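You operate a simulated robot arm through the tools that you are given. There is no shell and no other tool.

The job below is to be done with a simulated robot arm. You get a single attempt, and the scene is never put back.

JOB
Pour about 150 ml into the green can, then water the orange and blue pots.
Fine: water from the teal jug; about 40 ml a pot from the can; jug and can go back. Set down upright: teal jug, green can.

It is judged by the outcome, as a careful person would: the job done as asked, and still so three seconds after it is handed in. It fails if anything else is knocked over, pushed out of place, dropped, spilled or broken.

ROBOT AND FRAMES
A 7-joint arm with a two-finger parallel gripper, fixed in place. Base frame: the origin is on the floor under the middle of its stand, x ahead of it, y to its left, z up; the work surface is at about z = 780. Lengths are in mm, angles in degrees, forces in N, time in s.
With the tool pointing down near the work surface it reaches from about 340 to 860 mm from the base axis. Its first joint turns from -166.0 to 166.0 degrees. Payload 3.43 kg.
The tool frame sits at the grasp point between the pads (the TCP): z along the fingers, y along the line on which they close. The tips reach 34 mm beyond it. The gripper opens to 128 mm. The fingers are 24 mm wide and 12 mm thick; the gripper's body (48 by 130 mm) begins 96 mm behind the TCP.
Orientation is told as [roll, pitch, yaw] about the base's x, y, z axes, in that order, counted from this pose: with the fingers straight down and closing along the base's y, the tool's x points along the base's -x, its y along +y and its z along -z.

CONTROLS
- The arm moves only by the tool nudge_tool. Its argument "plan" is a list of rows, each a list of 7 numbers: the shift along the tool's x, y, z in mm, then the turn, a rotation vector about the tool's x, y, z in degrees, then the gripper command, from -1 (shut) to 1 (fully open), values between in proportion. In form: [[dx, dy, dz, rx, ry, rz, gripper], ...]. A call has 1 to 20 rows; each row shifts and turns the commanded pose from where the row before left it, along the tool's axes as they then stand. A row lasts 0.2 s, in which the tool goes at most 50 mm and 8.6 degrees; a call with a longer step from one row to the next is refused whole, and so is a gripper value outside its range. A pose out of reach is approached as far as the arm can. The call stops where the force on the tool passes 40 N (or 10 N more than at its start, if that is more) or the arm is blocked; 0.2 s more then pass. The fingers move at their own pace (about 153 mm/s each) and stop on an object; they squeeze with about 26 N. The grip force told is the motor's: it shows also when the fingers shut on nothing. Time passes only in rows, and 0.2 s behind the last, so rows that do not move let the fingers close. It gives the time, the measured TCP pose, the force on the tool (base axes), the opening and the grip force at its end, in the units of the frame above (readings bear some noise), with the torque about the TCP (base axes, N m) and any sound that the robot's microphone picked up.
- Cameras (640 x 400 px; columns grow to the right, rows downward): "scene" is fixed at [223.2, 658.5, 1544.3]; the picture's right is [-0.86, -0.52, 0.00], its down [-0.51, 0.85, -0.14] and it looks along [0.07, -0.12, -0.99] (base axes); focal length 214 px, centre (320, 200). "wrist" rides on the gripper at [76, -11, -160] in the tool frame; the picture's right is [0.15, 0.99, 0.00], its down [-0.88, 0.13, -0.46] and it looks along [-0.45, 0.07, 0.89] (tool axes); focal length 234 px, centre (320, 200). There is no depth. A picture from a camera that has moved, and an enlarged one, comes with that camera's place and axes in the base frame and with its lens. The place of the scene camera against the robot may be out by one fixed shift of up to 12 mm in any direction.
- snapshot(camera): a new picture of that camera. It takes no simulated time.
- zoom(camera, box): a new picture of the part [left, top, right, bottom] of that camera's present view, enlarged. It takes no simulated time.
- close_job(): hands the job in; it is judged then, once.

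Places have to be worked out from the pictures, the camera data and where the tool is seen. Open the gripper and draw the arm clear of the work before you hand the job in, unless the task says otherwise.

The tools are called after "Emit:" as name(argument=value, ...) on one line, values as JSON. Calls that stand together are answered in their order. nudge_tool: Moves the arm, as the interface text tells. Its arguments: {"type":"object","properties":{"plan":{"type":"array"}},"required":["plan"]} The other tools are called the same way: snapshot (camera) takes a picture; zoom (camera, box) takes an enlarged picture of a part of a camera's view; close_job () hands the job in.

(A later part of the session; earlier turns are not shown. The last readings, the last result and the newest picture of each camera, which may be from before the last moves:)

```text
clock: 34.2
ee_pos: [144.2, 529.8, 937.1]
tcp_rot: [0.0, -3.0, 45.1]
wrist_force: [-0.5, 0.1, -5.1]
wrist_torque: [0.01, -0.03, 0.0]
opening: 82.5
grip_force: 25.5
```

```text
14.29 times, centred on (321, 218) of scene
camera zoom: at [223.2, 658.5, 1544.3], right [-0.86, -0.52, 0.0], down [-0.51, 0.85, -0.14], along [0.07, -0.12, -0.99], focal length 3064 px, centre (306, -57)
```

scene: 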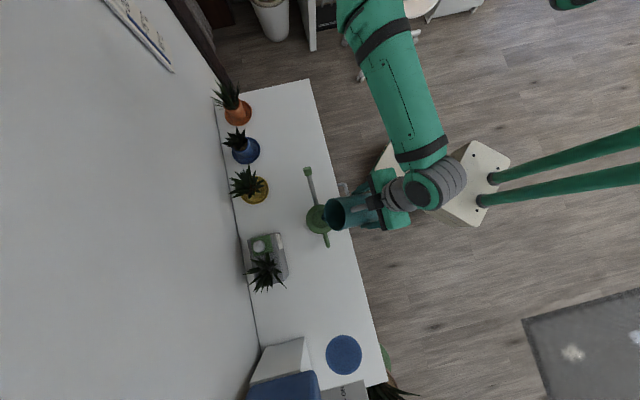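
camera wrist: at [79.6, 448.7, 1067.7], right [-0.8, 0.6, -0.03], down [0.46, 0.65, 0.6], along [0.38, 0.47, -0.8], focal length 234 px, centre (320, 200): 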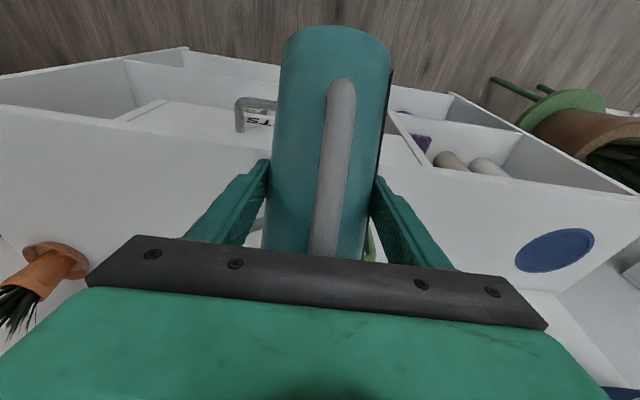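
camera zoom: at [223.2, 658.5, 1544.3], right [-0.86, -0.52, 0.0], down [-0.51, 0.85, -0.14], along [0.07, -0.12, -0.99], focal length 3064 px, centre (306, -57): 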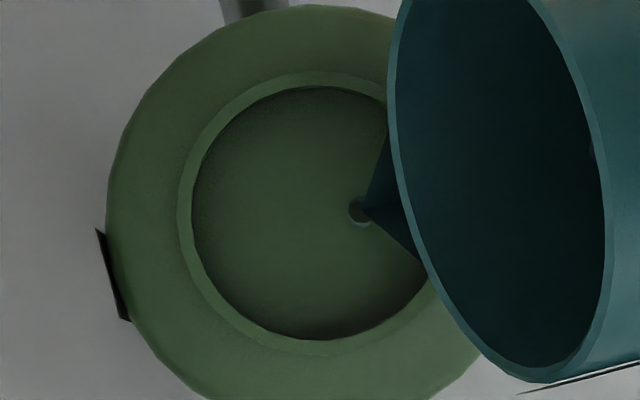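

Flow has begun: a thin stream falls straight from the lip into the opening. I hold still and see whether it dies out at this angle.

Emit:
nudge_tool(plan=[[0, 0, 0, 0, 0, 0, -1], [0, 0, 0, 0, 0, 0, -1], [0, 0, 0, 0, 0, 0, -1], [0, 0, 0, 0, 0, 0, -1]])

Emit:
zoom(camera="scene", box=[306, 204, 336, 232])

Emit:
zoom(camera="scene", box=[300, 180, 400, 250])

```text
clock: 35.2
ee_pos: [147.3, 530.2, 938.7]
tcp_rot: [-0.1, -3.0, 45.0]
wrist_force: [-0.3, 0.4, -4.7]
wrist_torque: [0.06, -0.05, -0.03]
opening: 82.5
grip_force: 25.5
```

```text
14.29 times, centred on (321, 218) of scene
camera zoom: at [223.2, 658.5, 1544.3], right [-0.86, -0.52, 0.0], down [-0.51, 0.85, -0.14], along [0.07, -0.12, -0.99], focal length 3064 px, centre (306, -57)
```

zoom: 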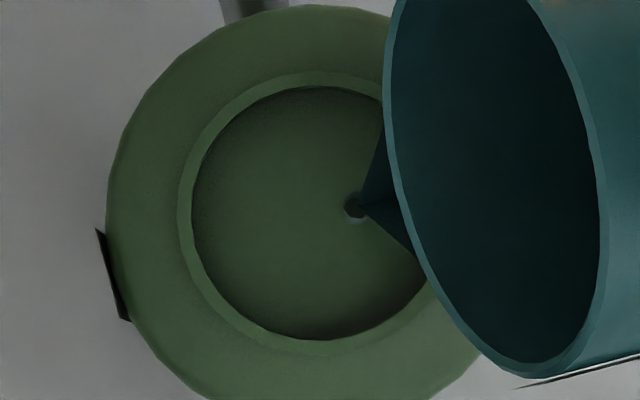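

```text
5.71 times, centred on (350, 215) of scene
camera zoom: at [223.2, 658.5, 1544.3], right [-0.86, -0.52, 0.0], down [-0.51, 0.85, -0.14], along [0.07, -0.12, -0.99], focal length 1226 px, centre (149, 114)
```

zoom: 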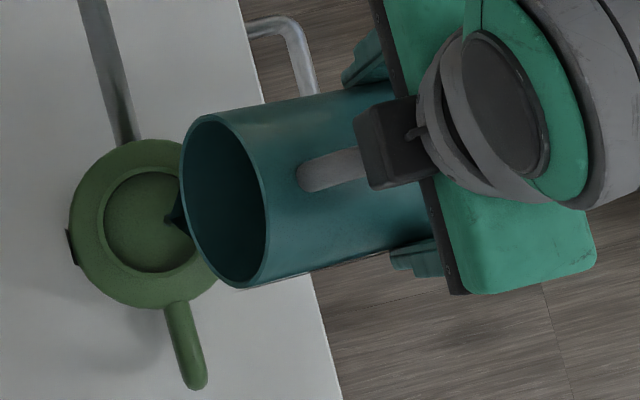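

The stream persists. I hold two more seconds and compare.

Emit:
nudge_tool(plan=[[0, 0, 0, 0, 0, 0, -1], [0, 0, 0, 0, 0, 0, -1], [0, 0, 0, 0, 0, 0, -1], [0, 0, 0, 0, 0, 0, -1], [0, 0, 0, 0, 0, 0, -1], [0, 0, 0, 0, 0, 0, -1], [0, 0, 0, 0, 0, 0, -1], [0, 0, 0, 0, 0, 0, -1], [0, 0, 0, 0, 0, 0, -1]])

Emit:
zoom(camera="scene", box=[306, 204, 336, 232])

```text
clock: 37.2
ee_pos: [145.6, 529.9, 937.3]
tcp_rot: [-0.1, -3.0, 45.0]
wrist_force: [0.6, -0.5, -4.5]
wrist_torque: [0.03, -0.01, 0.02]
opening: 82.6
grip_force: 25.9
```

```text
14.29 times, centred on (321, 218) of scene
camera zoom: at [223.2, 658.5, 1544.3], right [-0.86, -0.52, 0.0], down [-0.51, 0.85, -0.14], along [0.07, -0.12, -0.99], focal length 3064 px, centre (306, -57)
```

zoom: 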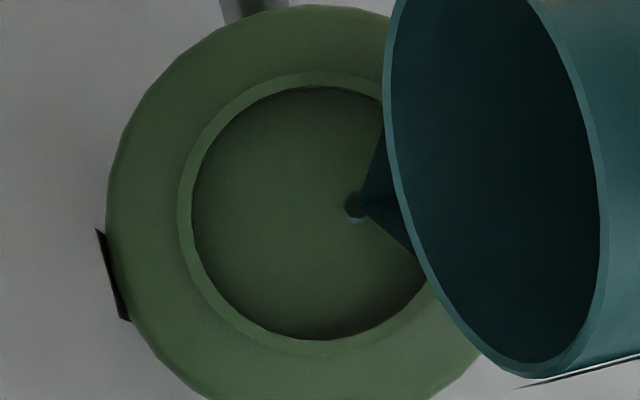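

The stream looks unchanged. I wait a few more seconds to gauge the flow, watching the inside of the can.

Emit:
nudge_tool(plan=[[0, 0, 0, 0, 0, 0, -1], [0, 0, 0, 0, 0, 0, -1], [0, 0, 0, 0, 0, 0, -1], [0, 0, 0, 0, 0, 0, -1], [0, 0, 0, 0, 0, 0, -1], [0, 0, 0, 0, 0, 0, -1], [0, 0, 0, 0, 0, 0, -1], [0, 0, 0, 0, 0, 0, -1], [0, 0, 0, 0, 0, 0, -1], [0, 0, 0, 0, 0, 0, -1], [0, 0, 0, 0, 0, 0, -1], [0, 0, 0, 0, 0, 0, -1], [0, 0, 0, 0, 0, 0, -1], [0, 0, 0, 0, 0, 0, -1]])

Emit:
zoom(camera="scene", box=[306, 204, 336, 232])

```text
clock: 40.2
ee_pos: [146.0, 530.8, 938.8]
tcp_rot: [-0.1, -3.0, 45.0]
wrist_force: [-0.4, 0.8, -3.9]
wrist_torque: [0.06, -0.03, 0.01]
opening: 82.2
grip_force: 25.9
```

```text
14.29 times, centred on (321, 218) of scene
camera zoom: at [223.2, 658.5, 1544.3], right [-0.86, -0.52, 0.0], down [-0.51, 0.85, -0.14], along [0.07, -0.12, -0.99], focal length 3064 px, centre (306, -57)
```

zoom: 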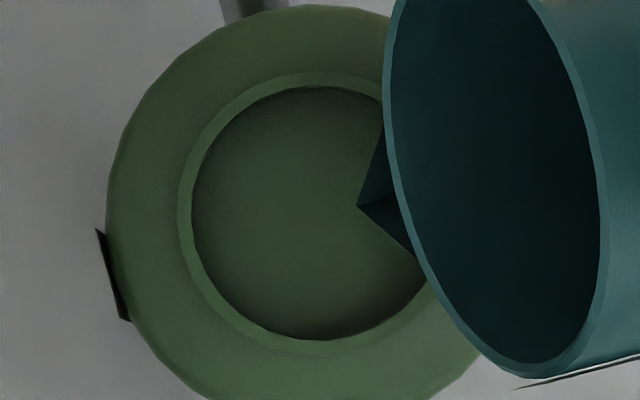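

The stream stopped by itself at 67°, so the pour is quasi-static and each angle leaves a set volume. By my jug geometry it is roughly 24 ml per degree from a start near 66°, so about 72° in total. I tilt to 70° in small steps and wait.

Emit:
nudge_tool(plan=[[-1.14, 0, -3.05, 0, 1.5, 0, -1], [0, 0, 0, 0, 0, 0, -1], [0, 0, 0, 0, 0, 0, -1], [0, 0, 0, 0, 0, 0, -1], [0, 0, 0, 0, 0, 0, -1], [0, 0, 0, 0, 0, 0, -1]])

Emit:
zoom(camera="scene", box=[306, 204, 336, 232])

```text
clock: 41.6
ee_pos: [147.3, 530.9, 941.3]
tcp_rot: [0.0, -1.5, 45.0]
wrist_force: [0.3, -0.1, -4.7]
wrist_torque: [0.06, -0.03, 0.01]
opening: 82.4
grip_force: 26.3
```

```text
14.29 times, centred on (321, 218) of scene
camera zoom: at [223.2, 658.5, 1544.3], right [-0.86, -0.52, 0.0], down [-0.51, 0.85, -0.14], along [0.07, -0.12, -0.99], focal length 3064 px, centre (306, -57)
```

zoom: 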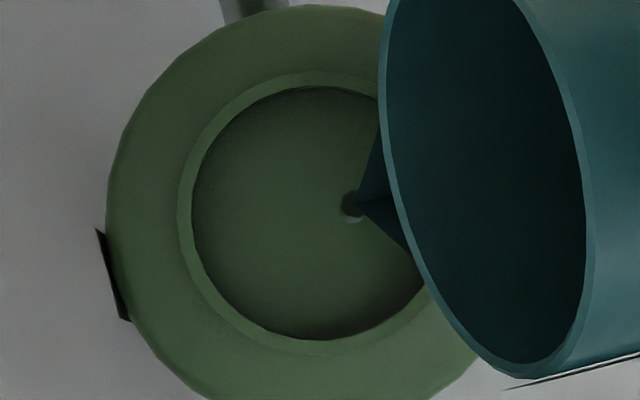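

The stream flows again and lands well inside the opening. I wait until it stops at this angle.

Emit:
nudge_tool(plan=[[0, 0, 0, 0, 0, 0, -1], [0, 0, 0, 0, 0, 0, -1], [0, 0, 0, 0, 0, 0, -1], [0, 0, 0, 0, 0, 0, -1], [0, 0, 0, 0, 0, 0, -1], [0, 0, 0, 0, 0, 0, -1], [0, 0, 0, 0, 0, 0, -1], [0, 0, 0, 0, 0, 0, -1], [0, 0, 0, 0, 0, 0, -1], [0, 0, 0, 0, 0, 0, -1], [0, 0, 0, 0, 0, 0, -1], [0, 0, 0, 0, 0, 0, -1], [0, 0, 0, 0, 0, 0, -1], [0, 0, 0, 0, 0, 0, -1], [0, 0, 0, 0, 0, 0, -1], [0, 0, 0, 0, 0, 0, -1]])

Emit:
zoom(camera="scene", box=[306, 204, 336, 232])

```text
clock: 45.0
ee_pos: [146.4, 530.5, 942.9]
tcp_rot: [0.0, -1.5, 45.0]
wrist_force: [-0.5, -0.4, -4.2]
wrist_torque: [0.01, -0.05, 0.03]
opening: 82.0
grip_force: 25.8
```

```text
14.29 times, centred on (321, 218) of scene
camera zoom: at [223.2, 658.5, 1544.3], right [-0.86, -0.52, 0.0], down [-0.51, 0.85, -0.14], along [0.07, -0.12, -0.99], focal length 3064 px, centre (306, -57)
```

zoom: 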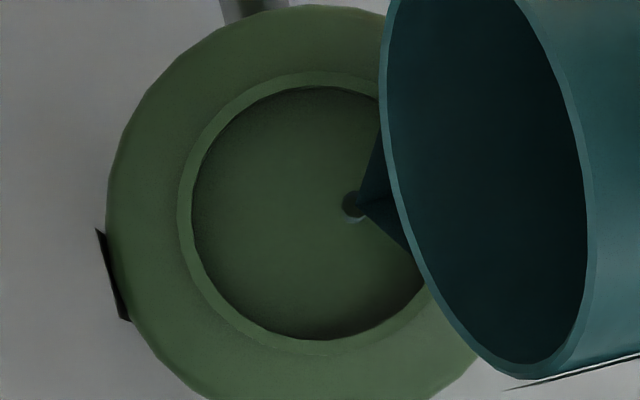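

Still a thin stream. I wait further.

Emit:
nudge_tool(plan=[[0, 0, 0, 0, 0, 0, -1], [0, 0, 0, 0, 0, 0, -1], [0, 0, 0, 0, 0, 0, -1], [0, 0, 0, 0, 0, 0, -1], [0, 0, 0, 0, 0, 0, -1], [0, 0, 0, 0, 0, 0, -1], [0, 0, 0, 0, 0, 0, -1], [0, 0, 0, 0, 0, 0, -1], [0, 0, 0, 0, 0, 0, -1], [0, 0, 0, 0, 0, 0, -1], [0, 0, 0, 0, 0, 0, -1], [0, 0, 0, 0, 0, 0, -1], [0, 0, 0, 0, 0, 0, -1], [0, 0, 0, 0, 0, 0, -1], [0, 0, 0, 0, 0, 0, -1], [0, 0, 0, 0, 0, 0, -1]])

Emit:
zoom(camera="scene", box=[306, 204, 336, 232])

```text
clock: 48.4
ee_pos: [146.8, 531.6, 941.3]
tcp_rot: [0.0, -1.5, 45.0]
wrist_force: [0.0, 0.1, -3.6]
wrist_torque: [0.05, -0.03, -0.02]
opening: 82.3
grip_force: 26.0
```

```text
14.29 times, centred on (321, 218) of scene
camera zoom: at [223.2, 658.5, 1544.3], right [-0.86, -0.52, 0.0], down [-0.51, 0.85, -0.14], along [0.07, -0.12, -0.99], focal length 3064 px, centre (306, -57)
```

zoom: 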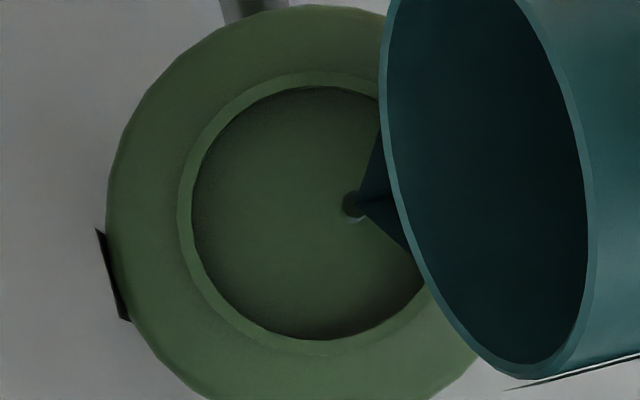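

Emit:
nudge_tool(plan=[[0, 0, 0, 0, 0, 0, -1], [0, 0, 0, 0, 0, 0, -1], [0, 0, 0, 0, 0, 0, -1], [0, 0, 0, 0, 0, 0, -1], [0, 0, 0, 0, 0, 0, -1], [0, 0, 0, 0, 0, 0, -1], [0, 0, 0, 0, 0, 0, -1], [0, 0, 0, 0, 0, 0, -1], [0, 0, 0, 0, 0, 0, -1], [0, 0, 0, 0, 0, 0, -1]])

Emit:
zoom(camera="scene", box=[306, 204, 336, 232])

```text
clock: 50.6
ee_pos: [147.7, 530.8, 941.7]
tcp_rot: [0.0, -1.5, 45.0]
wrist_force: [-1.2, -0.5, -4.3]
wrist_torque: [0.05, -0.01, 0.0]
opening: 82.4
grip_force: 25.9
```

```text
14.29 times, centred on (321, 218) of scene
camera zoom: at [223.2, 658.5, 1544.3], right [-0.86, -0.52, 0.0], down [-0.51, 0.85, -0.14], along [0.07, -0.12, -0.99], focal length 3064 px, centre (306, -57)
```

zoom: 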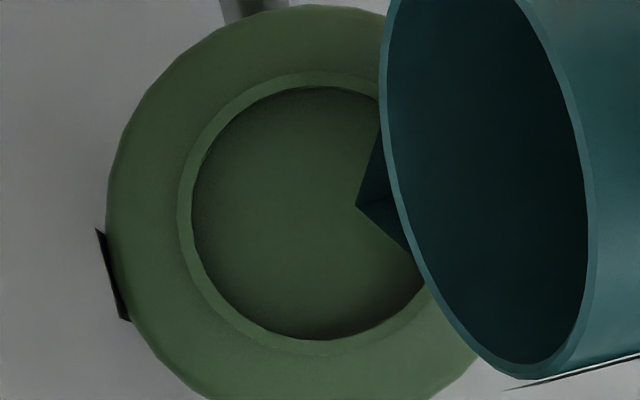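

It stopped again, so that 1.5° step took about 8.5 s. At 68.5° I judge around 60 ml poured. I make the next 1.5° step and wait it out.

Emit:
nudge_tool(plan=[[-1.14, 0, -3.05, 0, 1.5, 0, -1], [0, 0, 0, 0, 0, 0, -1], [0, 0, 0, 0, 0, 0, -1], [0, 0, 0, 0, 0, 0, -1], [0, 0, 0, 0, 0, 0, -1], [0, 0, 0, 0, 0, 0, -1], [0, 0, 0, 0, 0, 0, -1], [0, 0, 0, 0, 0, 0, -1], [0, 0, 0, 0, 0, 0, -1], [0, 0, 0, 0, 0, 0, -1], [0, 0, 0, 0, 0, 0, -1], [0, 0, 0, 0, 0, 0, -1], [0, 0, 0, 0, 0, 0, -1], [0, 0, 0, 0, 0, 0, -1], [0, 0, 0, 0, 0, 0, -1], [0, 0, 0, 0, 0, 0, -1], [0, 0, 0, 0, 0, 0, -1], [0, 0, 0, 0, 0, 0, -1], [0, 0, 0, 0, 0, 0, -1], [0, 0, 0, 0, 0, 0, -1]])

Emit:
zoom(camera="scene", box=[306, 204, 336, 232])

Emit:
nudge_tool(plan=[[0, 0, 0, 0, 0, 0, -1], [0, 0, 0, 0, 0, 0, -1], [0, 0, 0, 0, 0, 0, -1], [0, 0, 0, 0, 0, 0, -1], [0, 0, 0, 0, 0, 0, -1], [0, 0, 0, 0, 0, 0, -1], [0, 0, 0, 0, 0, 0, -1], [0, 0, 0, 0, 0, 0, -1], [0, 0, 0, 0, 0, 0, -1], [0, 0, 0, 0, 0, 0, -1], [0, 0, 0, 0, 0, 0, -1], [0, 0, 0, 0, 0, 0, -1], [0, 0, 0, 0, 0, 0, -1], [0, 0, 0, 0, 0, 0, -1], [0, 0, 0, 0, 0, 0, -1], [0, 0, 0, 0, 0, 0, -1], [0, 0, 0, 0, 0, 0, -1], [0, 0, 0, 0, 0, 0, -1], [0, 0, 0, 0, 0, 0, -1], [0, 0, 0, 0, 0, 0, -1]])

Emit:
zoom(camera="scene", box=[306, 204, 336, 232])

```text
clock: 54.8
ee_pos: [147.3, 530.4, 943.5]
tcp_rot: [0.0, 0.0, 45.1]
wrist_force: [-0.2, 0.5, -4.4]
wrist_torque: [0.05, -0.04, 0.05]
opening: 82.1
grip_force: 25.9
```

```text
14.29 times, centred on (321, 218) of scene
camera zoom: at [223.2, 658.5, 1544.3], right [-0.86, -0.52, 0.0], down [-0.51, 0.85, -0.14], along [0.07, -0.12, -0.99], focal length 3064 px, centre (306, -57)
```

zoom: 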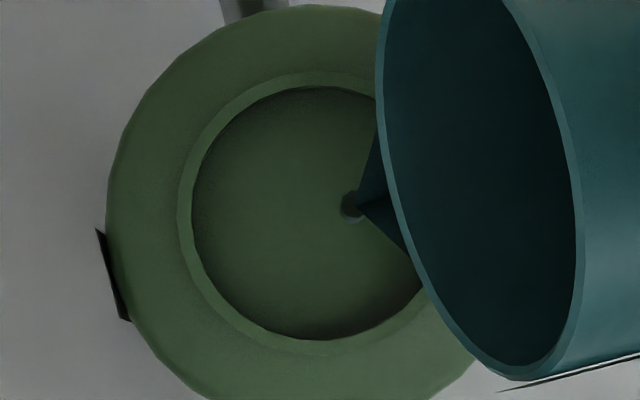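

```text
clock: 59.0
ee_pos: [147.6, 531.4, 943.3]
tcp_rot: [0.0, -0.1, 45.0]
wrist_force: [-0.6, -0.8, -4.8]
wrist_torque: [0.04, -0.01, -0.01]
opening: 82.2
grip_force: 26.5
```

```text
14.29 times, centred on (321, 218) of scene
camera zoom: at [223.2, 658.5, 1544.3], right [-0.86, -0.52, 0.0], down [-0.51, 0.85, -0.14], along [0.07, -0.12, -0.99], focal length 3064 px, centre (306, -57)
```

zoom: 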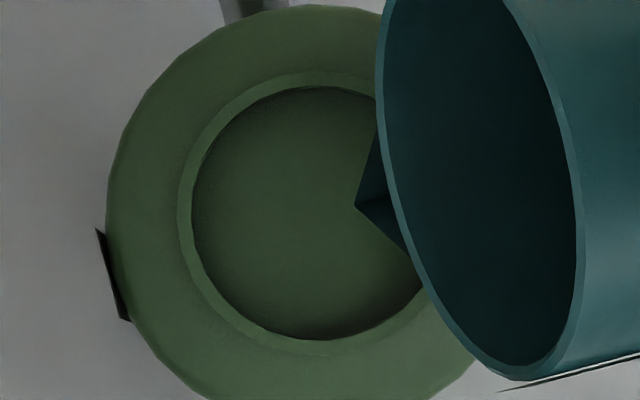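

Stopped again, now at 70°. I take one more 1.5° step (my estimate is then about 130 ml), wait it out, and then verify on the gauge.

Emit:
nudge_tool(plan=[[-1.14, 0, -3.05, 0, 1.5, 0, -1], [0, 0, 0, 0, 0, 0, -1], [0, 0, 0, 0, 0, 0, -1], [0, 0, 0, 0, 0, 0, -1], [0, 0, 0, 0, 0, 0, -1], [0, 0, 0, 0, 0, 0, -1], [0, 0, 0, 0, 0, 0, -1], [0, 0, 0, 0, 0, 0, -1], [0, 0, 0, 0, 0, 0, -1], [0, 0, 0, 0, 0, 0, -1], [0, 0, 0, 0, 0, 0, -1], [0, 0, 0, 0, 0, 0, -1], [0, 0, 0, 0, 0, 0, -1], [0, 0, 0, 0, 0, 0, -1], [0, 0, 0, 0, 0, 0, -1], [0, 0, 0, 0, 0, 0, -1], [0, 0, 0, 0, 0, 0, -1], [0, 0, 0, 0, 0, 0, -1], [0, 0, 0, 0, 0, 0, -1], [0, 0, 0, 0, 0, 0, -1]])

Emit:
nudge_tool(plan=[[0, 0, 0, 0, 0, 0, -1], [0, 0, 0, 0, 0, 0, -1], [0, 0, 0, 0, 0, 0, -1], [0, 0, 0, 0, 0, 0, -1], [0, 0, 0, 0, 0, 0, -1], [0, 0, 0, 0, 0, 0, -1], [0, 0, 0, 0, 0, 0, -1], [0, 0, 0, 0, 0, 0, -1], [0, 0, 0, 0, 0, 0, -1], [0, 0, 0, 0, 0, 0, -1], [0, 0, 0, 0, 0, 0, -1], [0, 0, 0, 0, 0, 0, -1], [0, 0, 0, 0, 0, 0, -1], [0, 0, 0, 0, 0, 0, -1], [0, 0, 0, 0, 0, 0, -1], [0, 0, 0, 0, 0, 0, -1], [0, 0, 0, 0, 0, 0, -1], [0, 0, 0, 0, 0, 0, -1], [0, 0, 0, 0, 0, 0, -1], [0, 0, 0, 0, 0, 0, -1]])

Emit:
zoom(camera="scene", box=[306, 204, 336, 232])

```text
clock: 63.2
ee_pos: [148.7, 533.0, 946.0]
tcp_rot: [-0.1, 1.5, 45.0]
wrist_force: [0.1, -0.4, -3.6]
wrist_torque: [0.02, -0.03, -0.01]
opening: 82.7
grip_force: 25.6
```

```text
clock: 67.4
ee_pos: [147.7, 532.2, 946.3]
tcp_rot: [-0.1, 1.5, 45.0]
wrist_force: [-0.3, 0.2, -3.0]
wrist_torque: [0.06, 0.0, 0.02]
opening: 82.4
grip_force: 26.1
```

```text
14.29 times, centred on (321, 218) of scene
camera zoom: at [223.2, 658.5, 1544.3], right [-0.86, -0.52, 0.0], down [-0.51, 0.85, -0.14], along [0.07, -0.12, -0.99], focal length 3064 px, centre (306, -57)
```

zoom: 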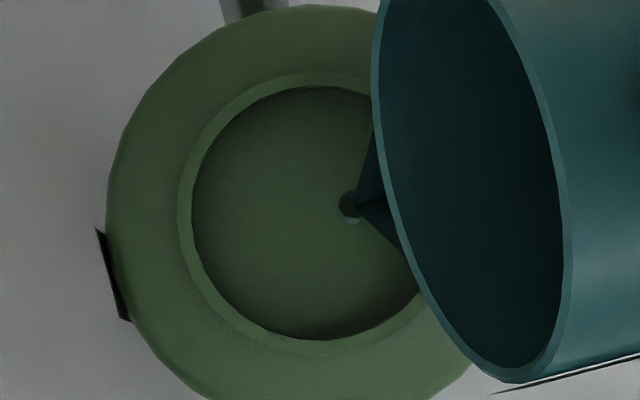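

Still running. I wait a bit more.

Emit:
nudge_tool(plan=[[0, 0, 0, 0, 0, 0, -1], [0, 0, 0, 0, 0, 0, -1], [0, 0, 0, 0, 0, 0, -1], [0, 0, 0, 0, 0, 0, -1], [0, 0, 0, 0, 0, 0, -1], [0, 0, 0, 0, 0, 0, -1], [0, 0, 0, 0, 0, 0, -1], [0, 0, 0, 0, 0, 0, -1], [0, 0, 0, 0, 0, 0, -1], [0, 0, 0, 0, 0, 0, -1]])

Emit:
zoom(camera="scene", box=[306, 204, 336, 232])

```text
clock: 69.6
ee_pos: [147.8, 533.2, 946.7]
tcp_rot: [0.0, 1.5, 44.9]
wrist_force: [0.2, -0.6, -4.9]
wrist_torque: [0.04, 0.01, 0.0]
opening: 82.3
grip_force: 26.0
```

```text
14.29 times, centred on (321, 218) of scene
camera zoom: at [223.2, 658.5, 1544.3], right [-0.86, -0.52, 0.0], down [-0.51, 0.85, -0.14], along [0.07, -0.12, -0.99], focal length 3064 px, centre (306, -57)
```

zoom: 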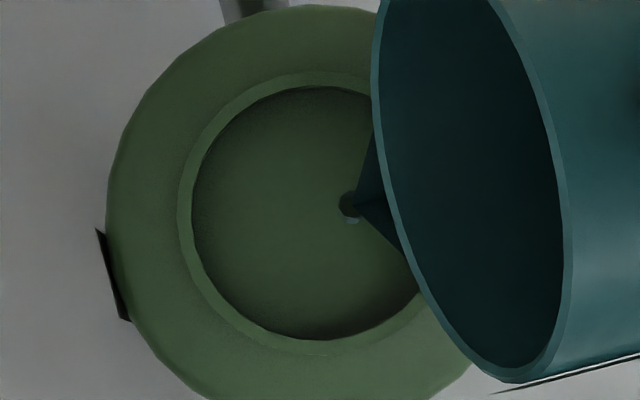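

Emit:
nudge_tool(plan=[[0, 0, 0, 0, 0, 0, -1], [0, 0, 0, 0, 0, 0, -1], [0, 0, 0, 0, 0, 0, -1], [0, 0, 0, 0, 0, 0, -1], [0, 0, 0, 0, 0, 0, -1], [0, 0, 0, 0, 0, 0, -1], [0, 0, 0, 0, 0, 0, -1], [0, 0, 0, 0, 0, 0, -1], [0, 0, 0, 0, 0, 0, -1], [0, 0, 0, 0, 0, 0, -1]])

Emit:
zoom(camera="scene", box=[306, 204, 336, 232])

```text
clock: 71.8
ee_pos: [149.2, 531.5, 945.8]
tcp_rot: [0.0, 1.5, 45.0]
wrist_force: [-0.4, -0.1, -4.4]
wrist_torque: [0.0, -0.02, 0.01]
opening: 82.3
grip_force: 26.2
```

```text
14.29 times, centred on (321, 218) of scene
camera zoom: at [223.2, 658.5, 1544.3], right [-0.86, -0.52, 0.0], down [-0.51, 0.85, -0.14], along [0.07, -0.12, -0.99], focal length 3064 px, centre (306, -57)
```

zoom: 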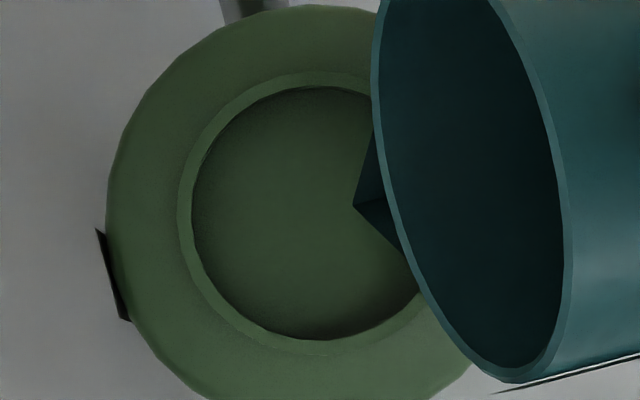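

Stopped at 71.5°. I untilt about the lip, raise the jug clear, and carry it tilted 40° and rolled to where the gauge faces the scene camera. The gauge reads true at this angle because it sits on the jug's side.

Emit:
nudge_tool(plan=[[4.5, 0, 15.6, 0, -7.5, 0, -1], [4.5, 0, 15.6, 0, -7.5, 0, -1], [-7, 0, -29.2, 0, 0, 0, -1], [-7, 0, -29.2, 0, 0, 0, -1], [-7, 0, -29.2, 0, 0, 0, -1], [-7, 0, -29.2, 0, 0, 0, -1], [0, 0, 0, 0, -8.2, 0, -1], [0, 0, 0, 0, -8.2, 0, -1], [0, -25, 0, 0, 0, 0, -1], [0, -40, 0, 0, 0, 0, -1], [0, -45, 0, 0, 0, 0, -1], [0, -45, 0, 0, 0, 0, -1], [0, -40, 0, 0, 0, 0, -1], [0, -20, 0, 0, 0, 0, -1], [0, 0, 0, -6.06, 0, 3.5, -1], [0, 0, 0, -6.06, 0, 3.5, -1], [0, 0, 0, -6.06, 0, 3.5, -1], [0, 0, 0, -6.06, 0, 3.5, -1], [0, 0, 0, -6.06, 0, 3.5, -1], [0, 0, 0, 0, 0, 0, -1]])

Emit:
snapshot(camera="scene")

```text
clock: 76.0
ee_pos: [299.4, 381.8, 1035.9]
tcp_rot: [39.0, -24.0, 26.8]
wrist_force: [-0.4, 0.7, -3.9]
wrist_torque: [-0.01, -0.05, -0.02]
opening: 82.1
grip_force: 26.0
out of reach, approached as far as the arm can: row 16, 17
```

```text
taken
```

scene: 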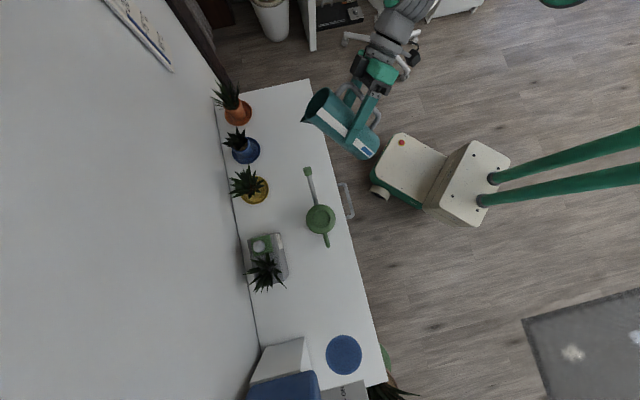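

The gauge now faces the scene camera. I zoom in to read the level.

Emit:
zoom(camera="scene", box=[295, 80, 395, 165])

Emit:
zoom(camera="scene", box=[315, 100, 385, 160])

```text
4.71 times, centred on (345, 122) of scene
camera zoom: at [223.2, 658.5, 1544.3], right [-0.86, -0.52, 0.0], down [-0.51, 0.85, -0.14], along [0.07, -0.12, -0.99], focal length 1009 px, centre (202, 565)
```

zoom: 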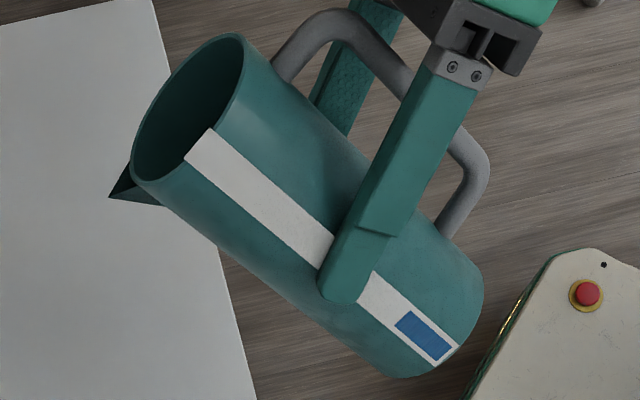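

```text
6.67 times, centred on (350, 130) of scene
camera zoom: at [223.2, 658.5, 1544.3], right [-0.86, -0.52, 0.0], down [-0.51, 0.85, -0.14], along [0.07, -0.12, -0.99], focal length 1430 px, centre (120, 667)
```

zoom: 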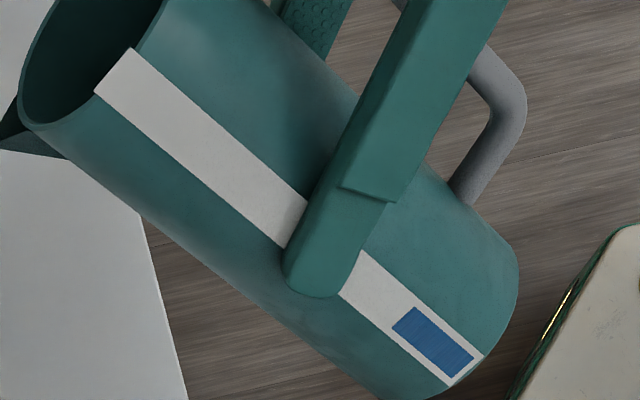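

The gauge reads clearly: blue stands about 39 mm high, roughly 190 ml left, against a start near 73–76 mm. I judge about 135 ml poured, so slightly more is wanted. I retrace the same path back over the can for a small top-up.

Emit:
nudge_tool(plan=[[0, 0, 0, 6.06, 0, -3.5, -1], [0, 0, 0, 6.06, 0, -3.5, -1], [0, 0, 0, 6.06, 0, -3.5, -1], [0, 0, 0, 6.06, 0, -3.5, -1], [0, 0, 0, 6.06, 0, -3.5, -1], [0, 20, 0, 0, 0, 0, -1], [0, 40, 0, 0, 0, 0, -1], [0, 45, 0, 0, 0, 0, -1], [0, 45, 0, 0, 0, 0, -1], [0, 40, 0, 0, 0, 0, -1], [0, 25, 0, 0, 0, 0, -1], [0, 0, 0, 0, 8.2, 0, -1], [0, 0, 0, 0, 8.2, 0, -1], [7, 0, 29.2, 0, 0, 0, -1], [7, 0, 29.2, 0, 0, 0, -1], [7, 0, 29.2, 0, 0, 0, -1], [7, 0, 29.2, 0, 0, 0, -1], [0, 0, 0, 0, 0, 0, -1], [0, 0, 0, 0, 0, 0, -1]])

Emit:
zoom(camera="scene", box=[290, 185, 350, 245])

```text
clock: 80.0
ee_pos: [149.2, 534.2, 914.6]
tcp_rot: [0.0, -13.4, 45.0]
wrist_force: [0.0, 0.2, -3.1]
wrist_torque: [0.03, -0.03, 0.02]
opening: 82.3
grip_force: 26.2
```

```text
6.67 times, centred on (320, 215) of scene
camera zoom: at [223.2, 658.5, 1544.3], right [-0.86, -0.52, 0.0], down [-0.51, 0.85, -0.14], along [0.07, -0.12, -0.99], focal length 1430 px, centre (320, 100)
```

zoom: 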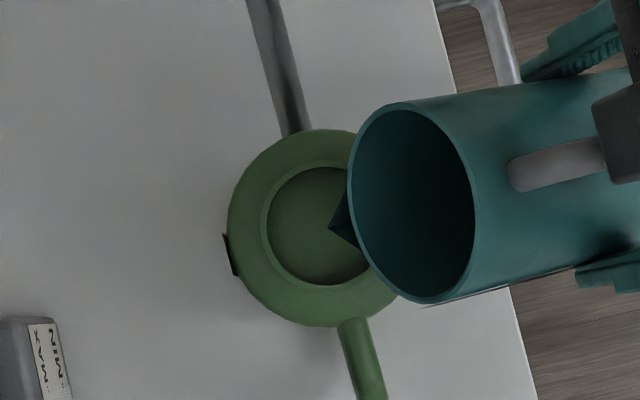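

The lip is over the opening. I tilt back to 71.5° and then on to about 72.2°, and wait for the stream to finish.

Emit:
nudge_tool(plan=[[-6.5, 0, -14.9, 0, 7.5, 0, -1], [-6.5, 0, -14.9, 0, 7.4, 0, -1], [0, 0, 0, 0, 0, 0, -1], [-0.55, 0, -1.5, 0, 0.7, 0, -1], [0, 0, 0, 0, 0, 0, -1], [0, 0, 0, 0, 0, 0, -1], [0, 0, 0, 0, 0, 0, -1], [0, 0, 0, 0, 0, 0, -1]])

Emit:
zoom(camera="scene", box=[306, 204, 336, 232])

Emit:
nudge_tool(plan=[[0, 0, 0, 0, 0, 0, -1], [0, 0, 0, 0, 0, 0, -1], [0, 0, 0, 0, 0, 0, -1], [0, 0, 0, 0, 0, 0, -1], [0, 0, 0, 0, 0, 0, -1], [0, 0, 0, 0, 0, 0, -1], [0, 0, 0, 0, 0, 0, -1], [0, 0, 0, 0, 0, 0, -1], [0, 0, 0, 0, 0, 0, -1], [0, 0, 0, 0, 0, 0, -1], [0, 0, 0, 0, 0, 0, -1], [0, 0, 0, 0, 0, 0, -1], [0, 0, 0, 0, 0, 0, -1], [0, 0, 0, 0, 0, 0, -1], [0, 0, 0, 0, 0, 0, -1], [0, 0, 0, 0, 0, 0, -1], [0, 0, 0, 0, 0, 0, -1], [0, 0, 0, 0, 0, 0, -1], [0, 0, 0, 0, 0, 0, -1], [0, 0, 0, 0, 0, 0, -1]])

Emit:
zoom(camera="scene", box=[306, 204, 336, 232])

```text
clock: 81.8
ee_pos: [155.1, 539.6, 948.6]
tcp_rot: [0.0, 2.0, 45.0]
wrist_force: [0.5, 0.0, -3.5]
wrist_torque: [0.05, -0.01, 0.01]
opening: 82.2
grip_force: 26.0
```

```text
14.29 times, centred on (321, 218) of scene
camera zoom: at [223.2, 658.5, 1544.3], right [-0.86, -0.52, 0.0], down [-0.51, 0.85, -0.14], along [0.07, -0.12, -0.99], focal length 3064 px, centre (306, -57)
```

zoom: 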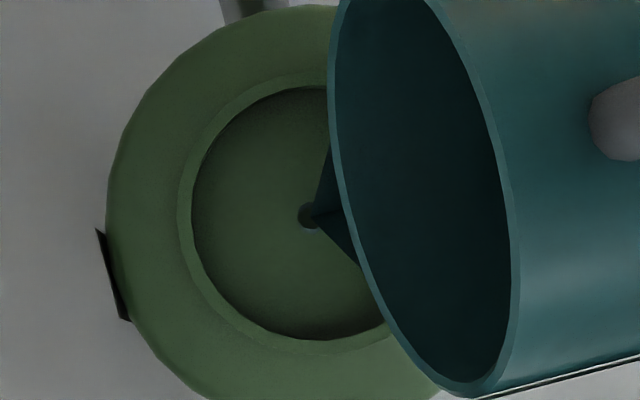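

```text
clock: 86.0
ee_pos: [155.1, 539.4, 949.6]
tcp_rot: [0.0, 2.1, 45.0]
wrist_force: [0.2, -0.3, -3.5]
wrist_torque: [0.03, -0.01, 0.03]
opening: 82.3
grip_force: 25.8
```

```text
14.29 times, centred on (321, 218) of scene
camera zoom: at [223.2, 658.5, 1544.3], right [-0.86, -0.52, 0.0], down [-0.51, 0.85, -0.14], along [0.07, -0.12, -0.99], focal length 3064 px, centre (306, -57)
```

zoom: 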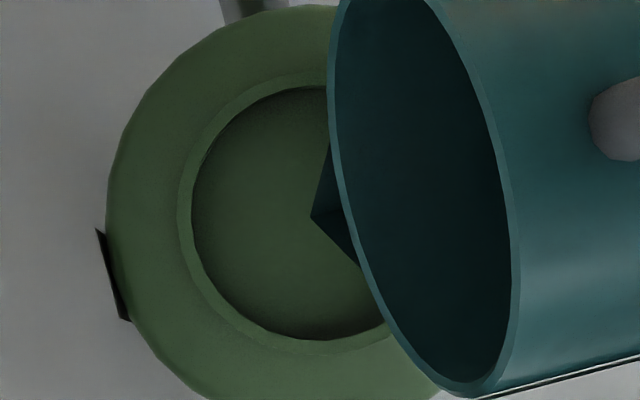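

The stream has stopped, and I estimate about 150 ml in the can. I now untilt, raise the jug, and carry it back toward its home spot.

Emit:
nudge_tool(plan=[[4.5, 0, 15.6, 0, -7.5, 0, -1], [4.5, 0, 15.6, 0, -7.5, 0, -1], [-7, 0, -29.2, 0, 0, 0, -1], [-7, 0, -29.2, 0, 0, 0, -1], [-7, 0, -29.2, 0, 0, 0, -1], [-7, 0, -29.2, 0, 0, 0, -1], [0, 0, 0, 0, -8, 0, -1], [0, 0, 0, 0, -8, 0, -1], [0, 20, 0, 0, 0, 0, -1], [0, 40, 0, 0, 0, 0, -1], [0, 45, 0, 0, 0, 0, -1], [0, 45, 0, 0, 0, 0, -1], [0, 40, 0, 0, 0, 0, -1], [0, 20, 0, 0, 0, 0, -1], [0, 10, 0, 0, 0, 0, -1], [0, 0, 0, 0, 0, 0, -1]])

Emit:
snapshot(camera="scene")

```text
clock: 89.4
ee_pos: [-6.9, 690.7, 1037.6]
tcp_rot: [0.0, -28.9, 45.0]
wrist_force: [1.2, -0.5, -3.0]
wrist_torque: [0.0, 0.03, 0.01]
opening: 82.3
grip_force: 25.5
```

```text
taken
```

scene: 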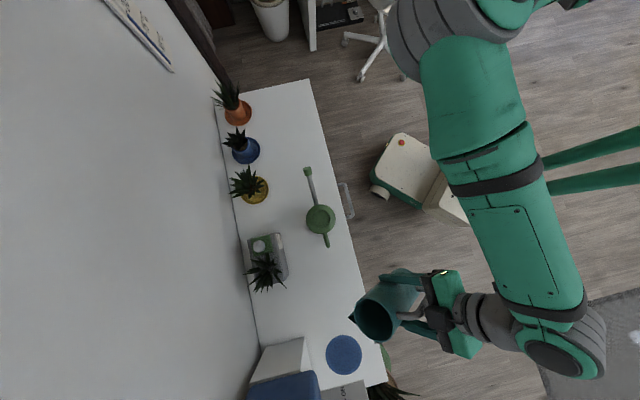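

I bring the jug upright, move it over its home position, and lower most of the way.

Emit:
nudge_tool(plan=[[0, 0, 0, 0, -8.22, 0, -1], [0, 0, 0, 0, -8.22, 0, -1], [0, 0, 0, 0, -8.22, 0, -1], [0, 0, 0, 0, -8.22, 0, -1], [0, 0, 0, 0, -8.22, 0, -1], [-11.1, 1, 30.6, 0, 0, 0, -1], [-11.1, 1, 30.6, 0, 0, 0, -1], [-11.1, 1, 30.6, 0, 0, 0, -1], [-11.1, 1, 30.6, 0, 0, 0, -1], [26.3, 0, 9.6, 0, 0, 0, -1], [26.3, 0, 9.6, 0, 0, 0, -1], [26.3, 0, 9.6, 0, 0, 0, -1], [26.3, 0, 9.6, 0, 0, 0, -1], [18.8, 0, 6.84, 0, 0, 0, -1], [0, 0, 0, 0, 0, 0, -1], [0, 0, 0, 0, 0, 0, -1]])

Emit:
zoom(camera="scene", box=[290, 240, 450, 340])

Emit:
nudge_tool(plan=[[0, 0, 0, 0, 0, 0, -1]])

Emit:
nudge_tool(plan=[[0, 0, 0, 0, 0, 0, -1]])

Emit:
nudge_tool(plan=[[0, 0, 0, 0, 0, 0, -1]])

Emit:
nudge_tool(plan=[[0, 0, 0, 0, 0, 0, -1]])

```text
clock: 92.8
ee_pos: [82.0, 784.6, 903.4]
tcp_rot: [0.0, -70.1, 45.0]
wrist_force: [0.7, -0.6, -3.1]
wrist_torque: [0.03, 0.02, -0.01]
opening: 82.2
grip_force: 25.6
```

```text
4.00 times, centred on (370, 290) of scene
camera zoom: at [223.2, 658.5, 1544.3], right [-0.86, -0.52, 0.0], down [-0.51, 0.85, -0.14], along [0.07, -0.12, -0.99], focal length 858 px, centre (120, -160)
```

zoom: 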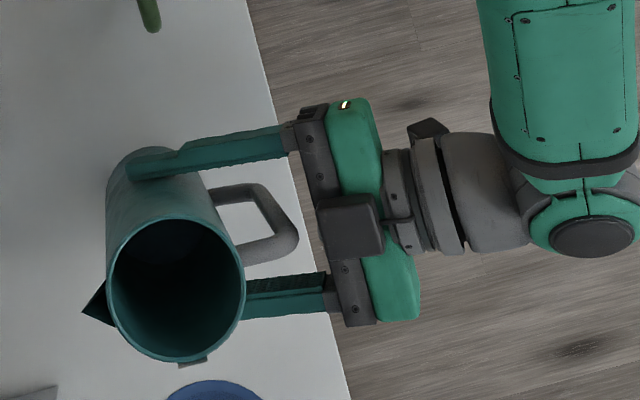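

```text
clock: 93.2
ee_pos: [82.4, 784.8, 904.5]
tcp_rot: [0.0, -70.0, 45.0]
wrist_force: [-0.9, -0.9, -3.2]
wrist_torque: [-0.02, -0.01, 0.0]
opening: 82.1
grip_force: 26.0
```

```text
clock: 93.6
ee_pos: [82.1, 785.3, 904.0]
tcp_rot: [0.0, -70.0, 45.1]
wrist_force: [0.0, -0.8, -3.2]
wrist_torque: [-0.01, 0.02, 0.01]
opening: 82.3
grip_force: 26.8
```

```text
clock: 94.0
ee_pos: [82.8, 786.0, 904.3]
tcp_rot: [0.0, -70.1, 44.9]
wrist_force: [0.6, 0.3, -3.5]
wrist_torque: [0.03, 0.01, 0.02]
opening: 82.3
grip_force: 26.3
```

```text
clock: 94.4
ee_pos: [82.4, 785.4, 904.7]
tcp_rot: [0.0, -69.9, 45.0]
wrist_force: [0.7, 0.1, -2.6]
wrist_torque: [0.0, 0.0, -0.01]
opening: 82.2
grip_force: 26.1
```

The weight now averages about 3.2 N against 4.63 N before, a drop of 1.44 N, or about 147 ml poured. That is on target. I lower the last 20 mm gently.

Emit:
nudge_tool(plan=[[7.5, 0, 2.74, 0, 0, 0, -1], [5.6, 0, 2.05, 0, 0, 0, -1], [3.8, 0, 1.37, 0, 0, 0, -1], [1.9, 0, 0.68, 0, 0, 0, -1], [0.6, 0, 0.2, 0, 0, 0, -1], [0, 0, 0, 0, 0, 0, -1]])

Emit:
zoom(camera="scene", box=[290, 240, 450, 340])

```text
clock: 95.8
ee_pos: [83.1, 786.6, 886.2]
tcp_rot: [0.3, -70.2, 44.8]
wrist_force: [1.0, -0.4, 10.7]
wrist_torque: [-0.24, 0.25, 0.01]
opening: 82.3
grip_force: 25.9
```

```text
4.00 times, centred on (370, 290) of scene
camera zoom: at [223.2, 658.5, 1544.3], right [-0.86, -0.52, 0.0], down [-0.51, 0.85, -0.14], along [0.07, -0.12, -0.99], focal length 858 px, centre (120, -160)
```

zoom: 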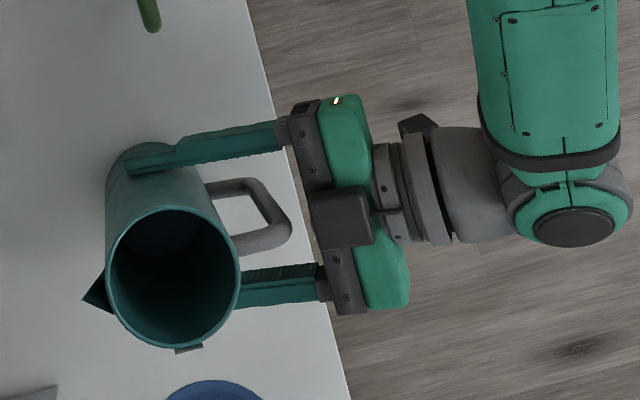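

The jug touched down with the handle-side base edge first (10.7 N, with torque), so it leans back about a degree in the grip. I ease up slightly and level it before releasing.

Emit:
nudge_tool(plan=[[-1.2, 0, -0.44, 0, 0.7, 0, -1], [0, 0, 0, 0, 0.6, 0, -1], [0, 0, 0, 0, 0, 0, -1]])

Emit:
nudge_tool(plan=[[0, 0, 0, 0, 0, 0, -1]])

```text
clock: 96.6
ee_pos: [83.7, 784.4, 885.2]
tcp_rot: [0.1, -68.7, 45.0]
wrist_force: [2.6, 0.7, 5.9]
wrist_torque: [0.51, -0.27, -0.16]
opening: 82.4
grip_force: 26.1
```

```text
clock: 97.0
ee_pos: [84.1, 784.0, 885.8]
tcp_rot: [-0.1, -68.6, 44.9]
wrist_force: [3.9, -0.5, 5.1]
wrist_torque: [0.37, -0.26, -0.15]
opening: 82.0
grip_force: 26.4
```

Now it bears on the opposite edge, so level lies between. I turn back by about half and check.

Emit:
nudge_tool(plan=[[0, 0, 0, 0, -0.6, 0, -1], [0, 0, 0, 0, 0, 0, -1]])

Emit:
nudge_tool(plan=[[0, 0, 0, 0, 0, 0, -1]])

```text
clock: 97.6
ee_pos: [83.5, 785.0, 885.2]
tcp_rot: [0.1, -69.4, 45.1]
wrist_force: [-0.3, -4.4, 7.9]
wrist_torque: [-0.37, 0.25, 0.13]
opening: 82.2
grip_force: 25.9
```

```text
clock: 98.0
ee_pos: [82.9, 785.3, 886.1]
tcp_rot: [0.1, -69.3, 45.0]
wrist_force: [-1.5, -2.3, 5.8]
wrist_torque: [-0.3, 0.37, 0.11]
opening: 82.4
grip_force: 26.1
```

It is essentially flat on the table now. I open the fingers gradually.

Emit:
nudge_tool(plan=[[0, 0, 0, 0, 0, 0, 0.3], [0, 0, 0, 0, 0, 0, 0.33], [0, 0, 0, 0, 0, 0, 0.38], [0, 0, 0, 0, 0, 0, 0.5], [0, 0, 0, 0, 0, 0, 0.75], [0, 0, 0, 0, 0, 0, 1], [0, 0, 0, 0, 0, 0, 1]])

Emit:
zoom(camera="scene", box=[290, 240, 450, 340])

Emit:
snapshot(camera="wrist")

```text
clock: 99.6
ee_pos: [83.8, 785.8, 886.9]
tcp_rot: [0.1, -69.4, 45.0]
wrist_force: [0.1, 0.2, 1.3]
wrist_torque: [-0.01, -0.01, 0.02]
opening: 128.3
grip_force: 0.1
```

```text
4.00 times, centred on (370, 290) of scene
camera zoom: at [223.2, 658.5, 1544.3], right [-0.86, -0.52, 0.0], down [-0.51, 0.85, -0.14], along [0.07, -0.12, -0.99], focal length 858 px, centre (120, -160)
```

zoom: 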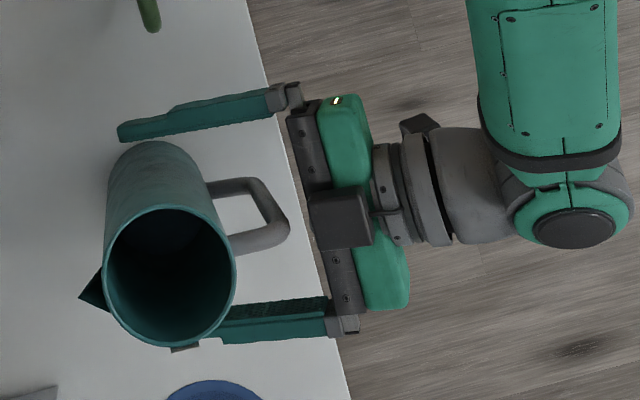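

```text
taken
camera wrist: at [-33.3, 653.8, 871.6], right [-0.74, 0.66, -0.14], down [-0.17, 0.01, 0.98], along [0.65, 0.75, 0.11], focal length 234 px, centre (320, 200)
```

wrist: 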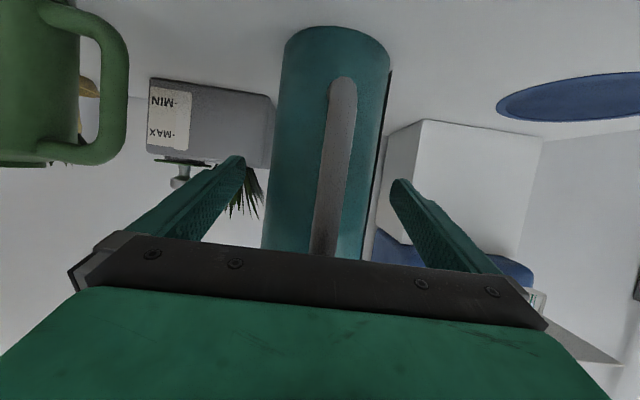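

The jug stands upright within about 3 mm of where it was. I back the gripper straight out, rise, and bring the tool to a steeper pitch on the way to the can.

Emit:
nudge_tool(plan=[[0, 0, -20, 0, 0, 0, 1], [0, 0, -40, 0, 0, 0, 1], [0, 0, -40, 0, 0, 0, 1], [0, 0, -35, 0, 0, 0, 1], [-39.8, 0, -15, 0, 0, 0, 1], [-39.8, 0, -15, 0, 0, 0, 1], [-39.8, 0, -15, 0, 0, 0, 1], [-39.8, 0, -15, 0, 0, 0, 1], [0, 0, 0, 0, 7.4, 0, 1], [0, 0, 0, 0, 7.4, 0, 1], [0, 0, 0, 0, 7.4, 0, 1], [0, 0, 0, 0, 7.4, 0, 1], [0, 0, 0, 0, 7.4, 0, 1], [0, 0, 0, 0, 7.4, 0, 1], [0, 0, 0, 0, 0, 0, 1]])

Emit:
snapshot(camera="scene")

Emit:
snapshot(camera="wrist")

```text
clock: 102.8
ee_pos: [-6.3, 696.3, 1103.4]
tcp_rot: [0.1, -24.8, 45.0]
wrist_force: [-0.2, 0.4, -0.5]
wrist_torque: [0.02, -0.02, 0.01]
opening: 127.8
grip_force: 0.1
```

```text
taken
```

scene: 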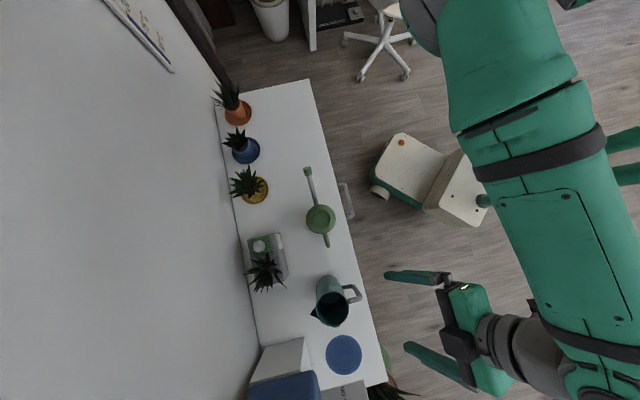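

```text
taken
camera wrist: at [-94.2, 593.3, 1217.0], right [-0.79, 0.61, -0.06], down [0.34, 0.52, 0.78], along [0.51, 0.6, -0.62], focal length 234 px, centre (320, 200)
```

wrist: 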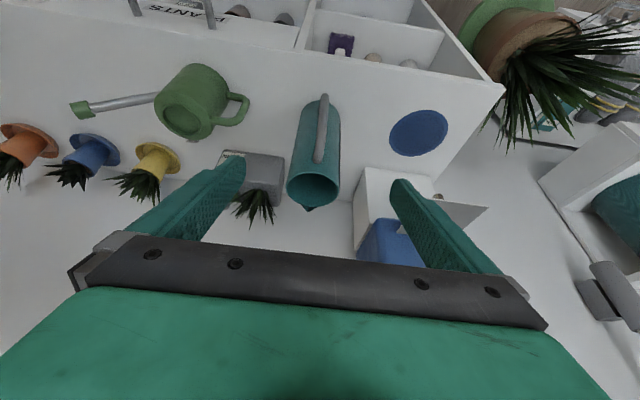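

I move over the can at height and turn the tool a quarter turn, so the fingers will close across the can, clear of its spout and handle.

Emit:
nudge_tool(plan=[[-18.6, -35.8, 8.7, 0, 0, 0, 1], [-18.6, -35.8, 8.7, 0, 0, 0, 1], [-18.6, -35.8, 8.7, 0, 0, 0, 1], [-18.6, -35.8, 8.7, 0, 0, 0, 1], [-18.6, -35.8, 8.7, 0, 0, 0, 1], [-18.6, -35.8, 8.7, 0, 0, 0, 1], [0, 0, 0, 3.47, 0, 7.43, 1], [0, 0, 0, 3.47, 0, 7.43, 1], [0, 0, 0, 3.47, 0, 7.43, 1], [0, 0, 0, 3.47, 0, 7.43, 1], [0, 0, 0, 3.47, 0, 7.43, 1], [0, 0, 0, 3.47, 0, 7.43, 1], [0, 0, 0, 3.47, 0, 7.43, 1], [0, 0, 0, 3.47, 0, 7.43, 1], [0, 0, 0, 3.47, 0, 7.43, 1], [0, 0, 0, 3.47, 0, 7.43, 1], [0, 0, 0, 3.47, 0, 7.43, 1], [0, 0, 0, 0, 0, 0, 1]])

Emit:
snapshot(camera="scene")

Emit:
snapshot(camera="wrist")

```text
clock: 106.6
ee_pos: [233.3, 631.8, 1103.6]
tcp_rot: [-0.2, -24.9, -45.2]
wrist_force: [0.0, -0.2, -1.2]
wrist_torque: [0.0, -0.03, 0.0]
opening: 127.8
grip_force: 0.0
```

```text
taken
```

scene: 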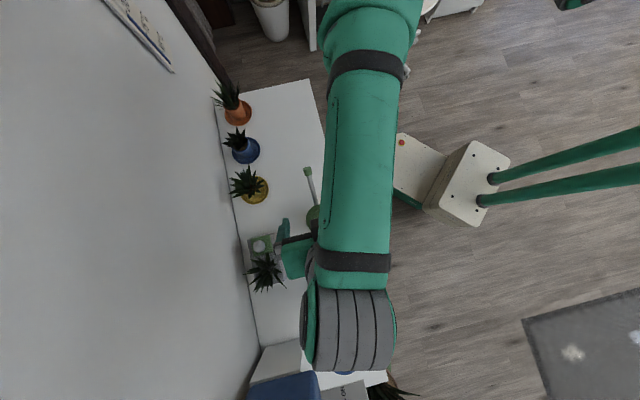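

```text
taken
camera wrist: at [129.0, 721.6, 1216.3], right [0.61, 0.79, -0.06], down [0.52, -0.34, 0.79], along [0.6, -0.51, -0.62], focal length 234 px, centre (320, 200)
```

wrist: 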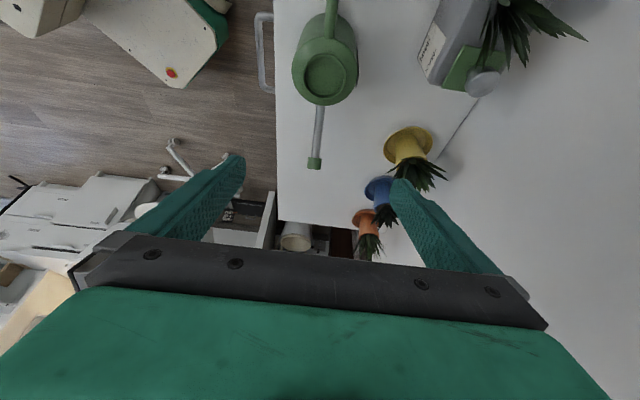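

The quarter turn worked. I zoom in on the can from here to refine its position against the tool.

Emit:
zoom(camera="wrist", box=[270, 0, 390, 180])

Emit:
zoom(camera="wrist", box=[330, 100, 460, 270])

```text
2.22 times, centred on (330, 90) of wrist
camera zoom: at [129.0, 721.6, 1216.3], right [0.61, 0.79, -0.06], down [0.52, -0.34, 0.79], along [0.6, -0.51, -0.62], focal length 520 px, centre (298, 444)
```

zoom: 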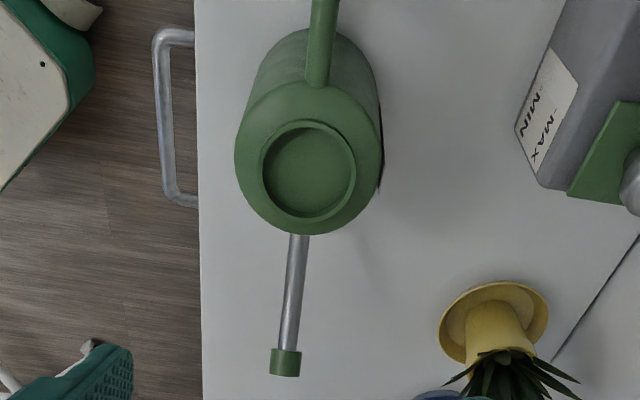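

```text
2.35 times, centred on (395, 185) of wrist
camera zoom: at [129.0, 721.6, 1216.3], right [0.61, 0.79, -0.06], down [0.52, -0.34, 0.79], along [0.6, -0.51, -0.62], focal length 551 px, centre (144, 235)
```

zoom: 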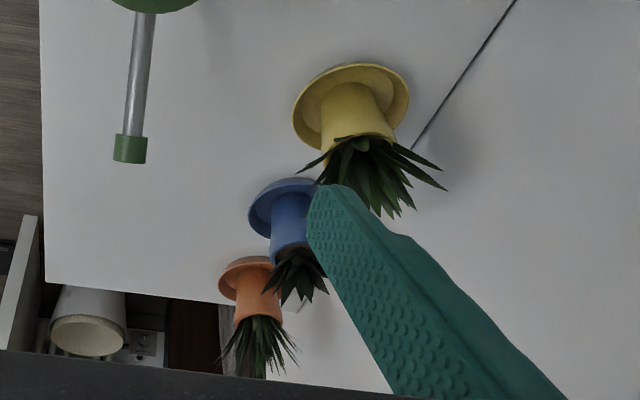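

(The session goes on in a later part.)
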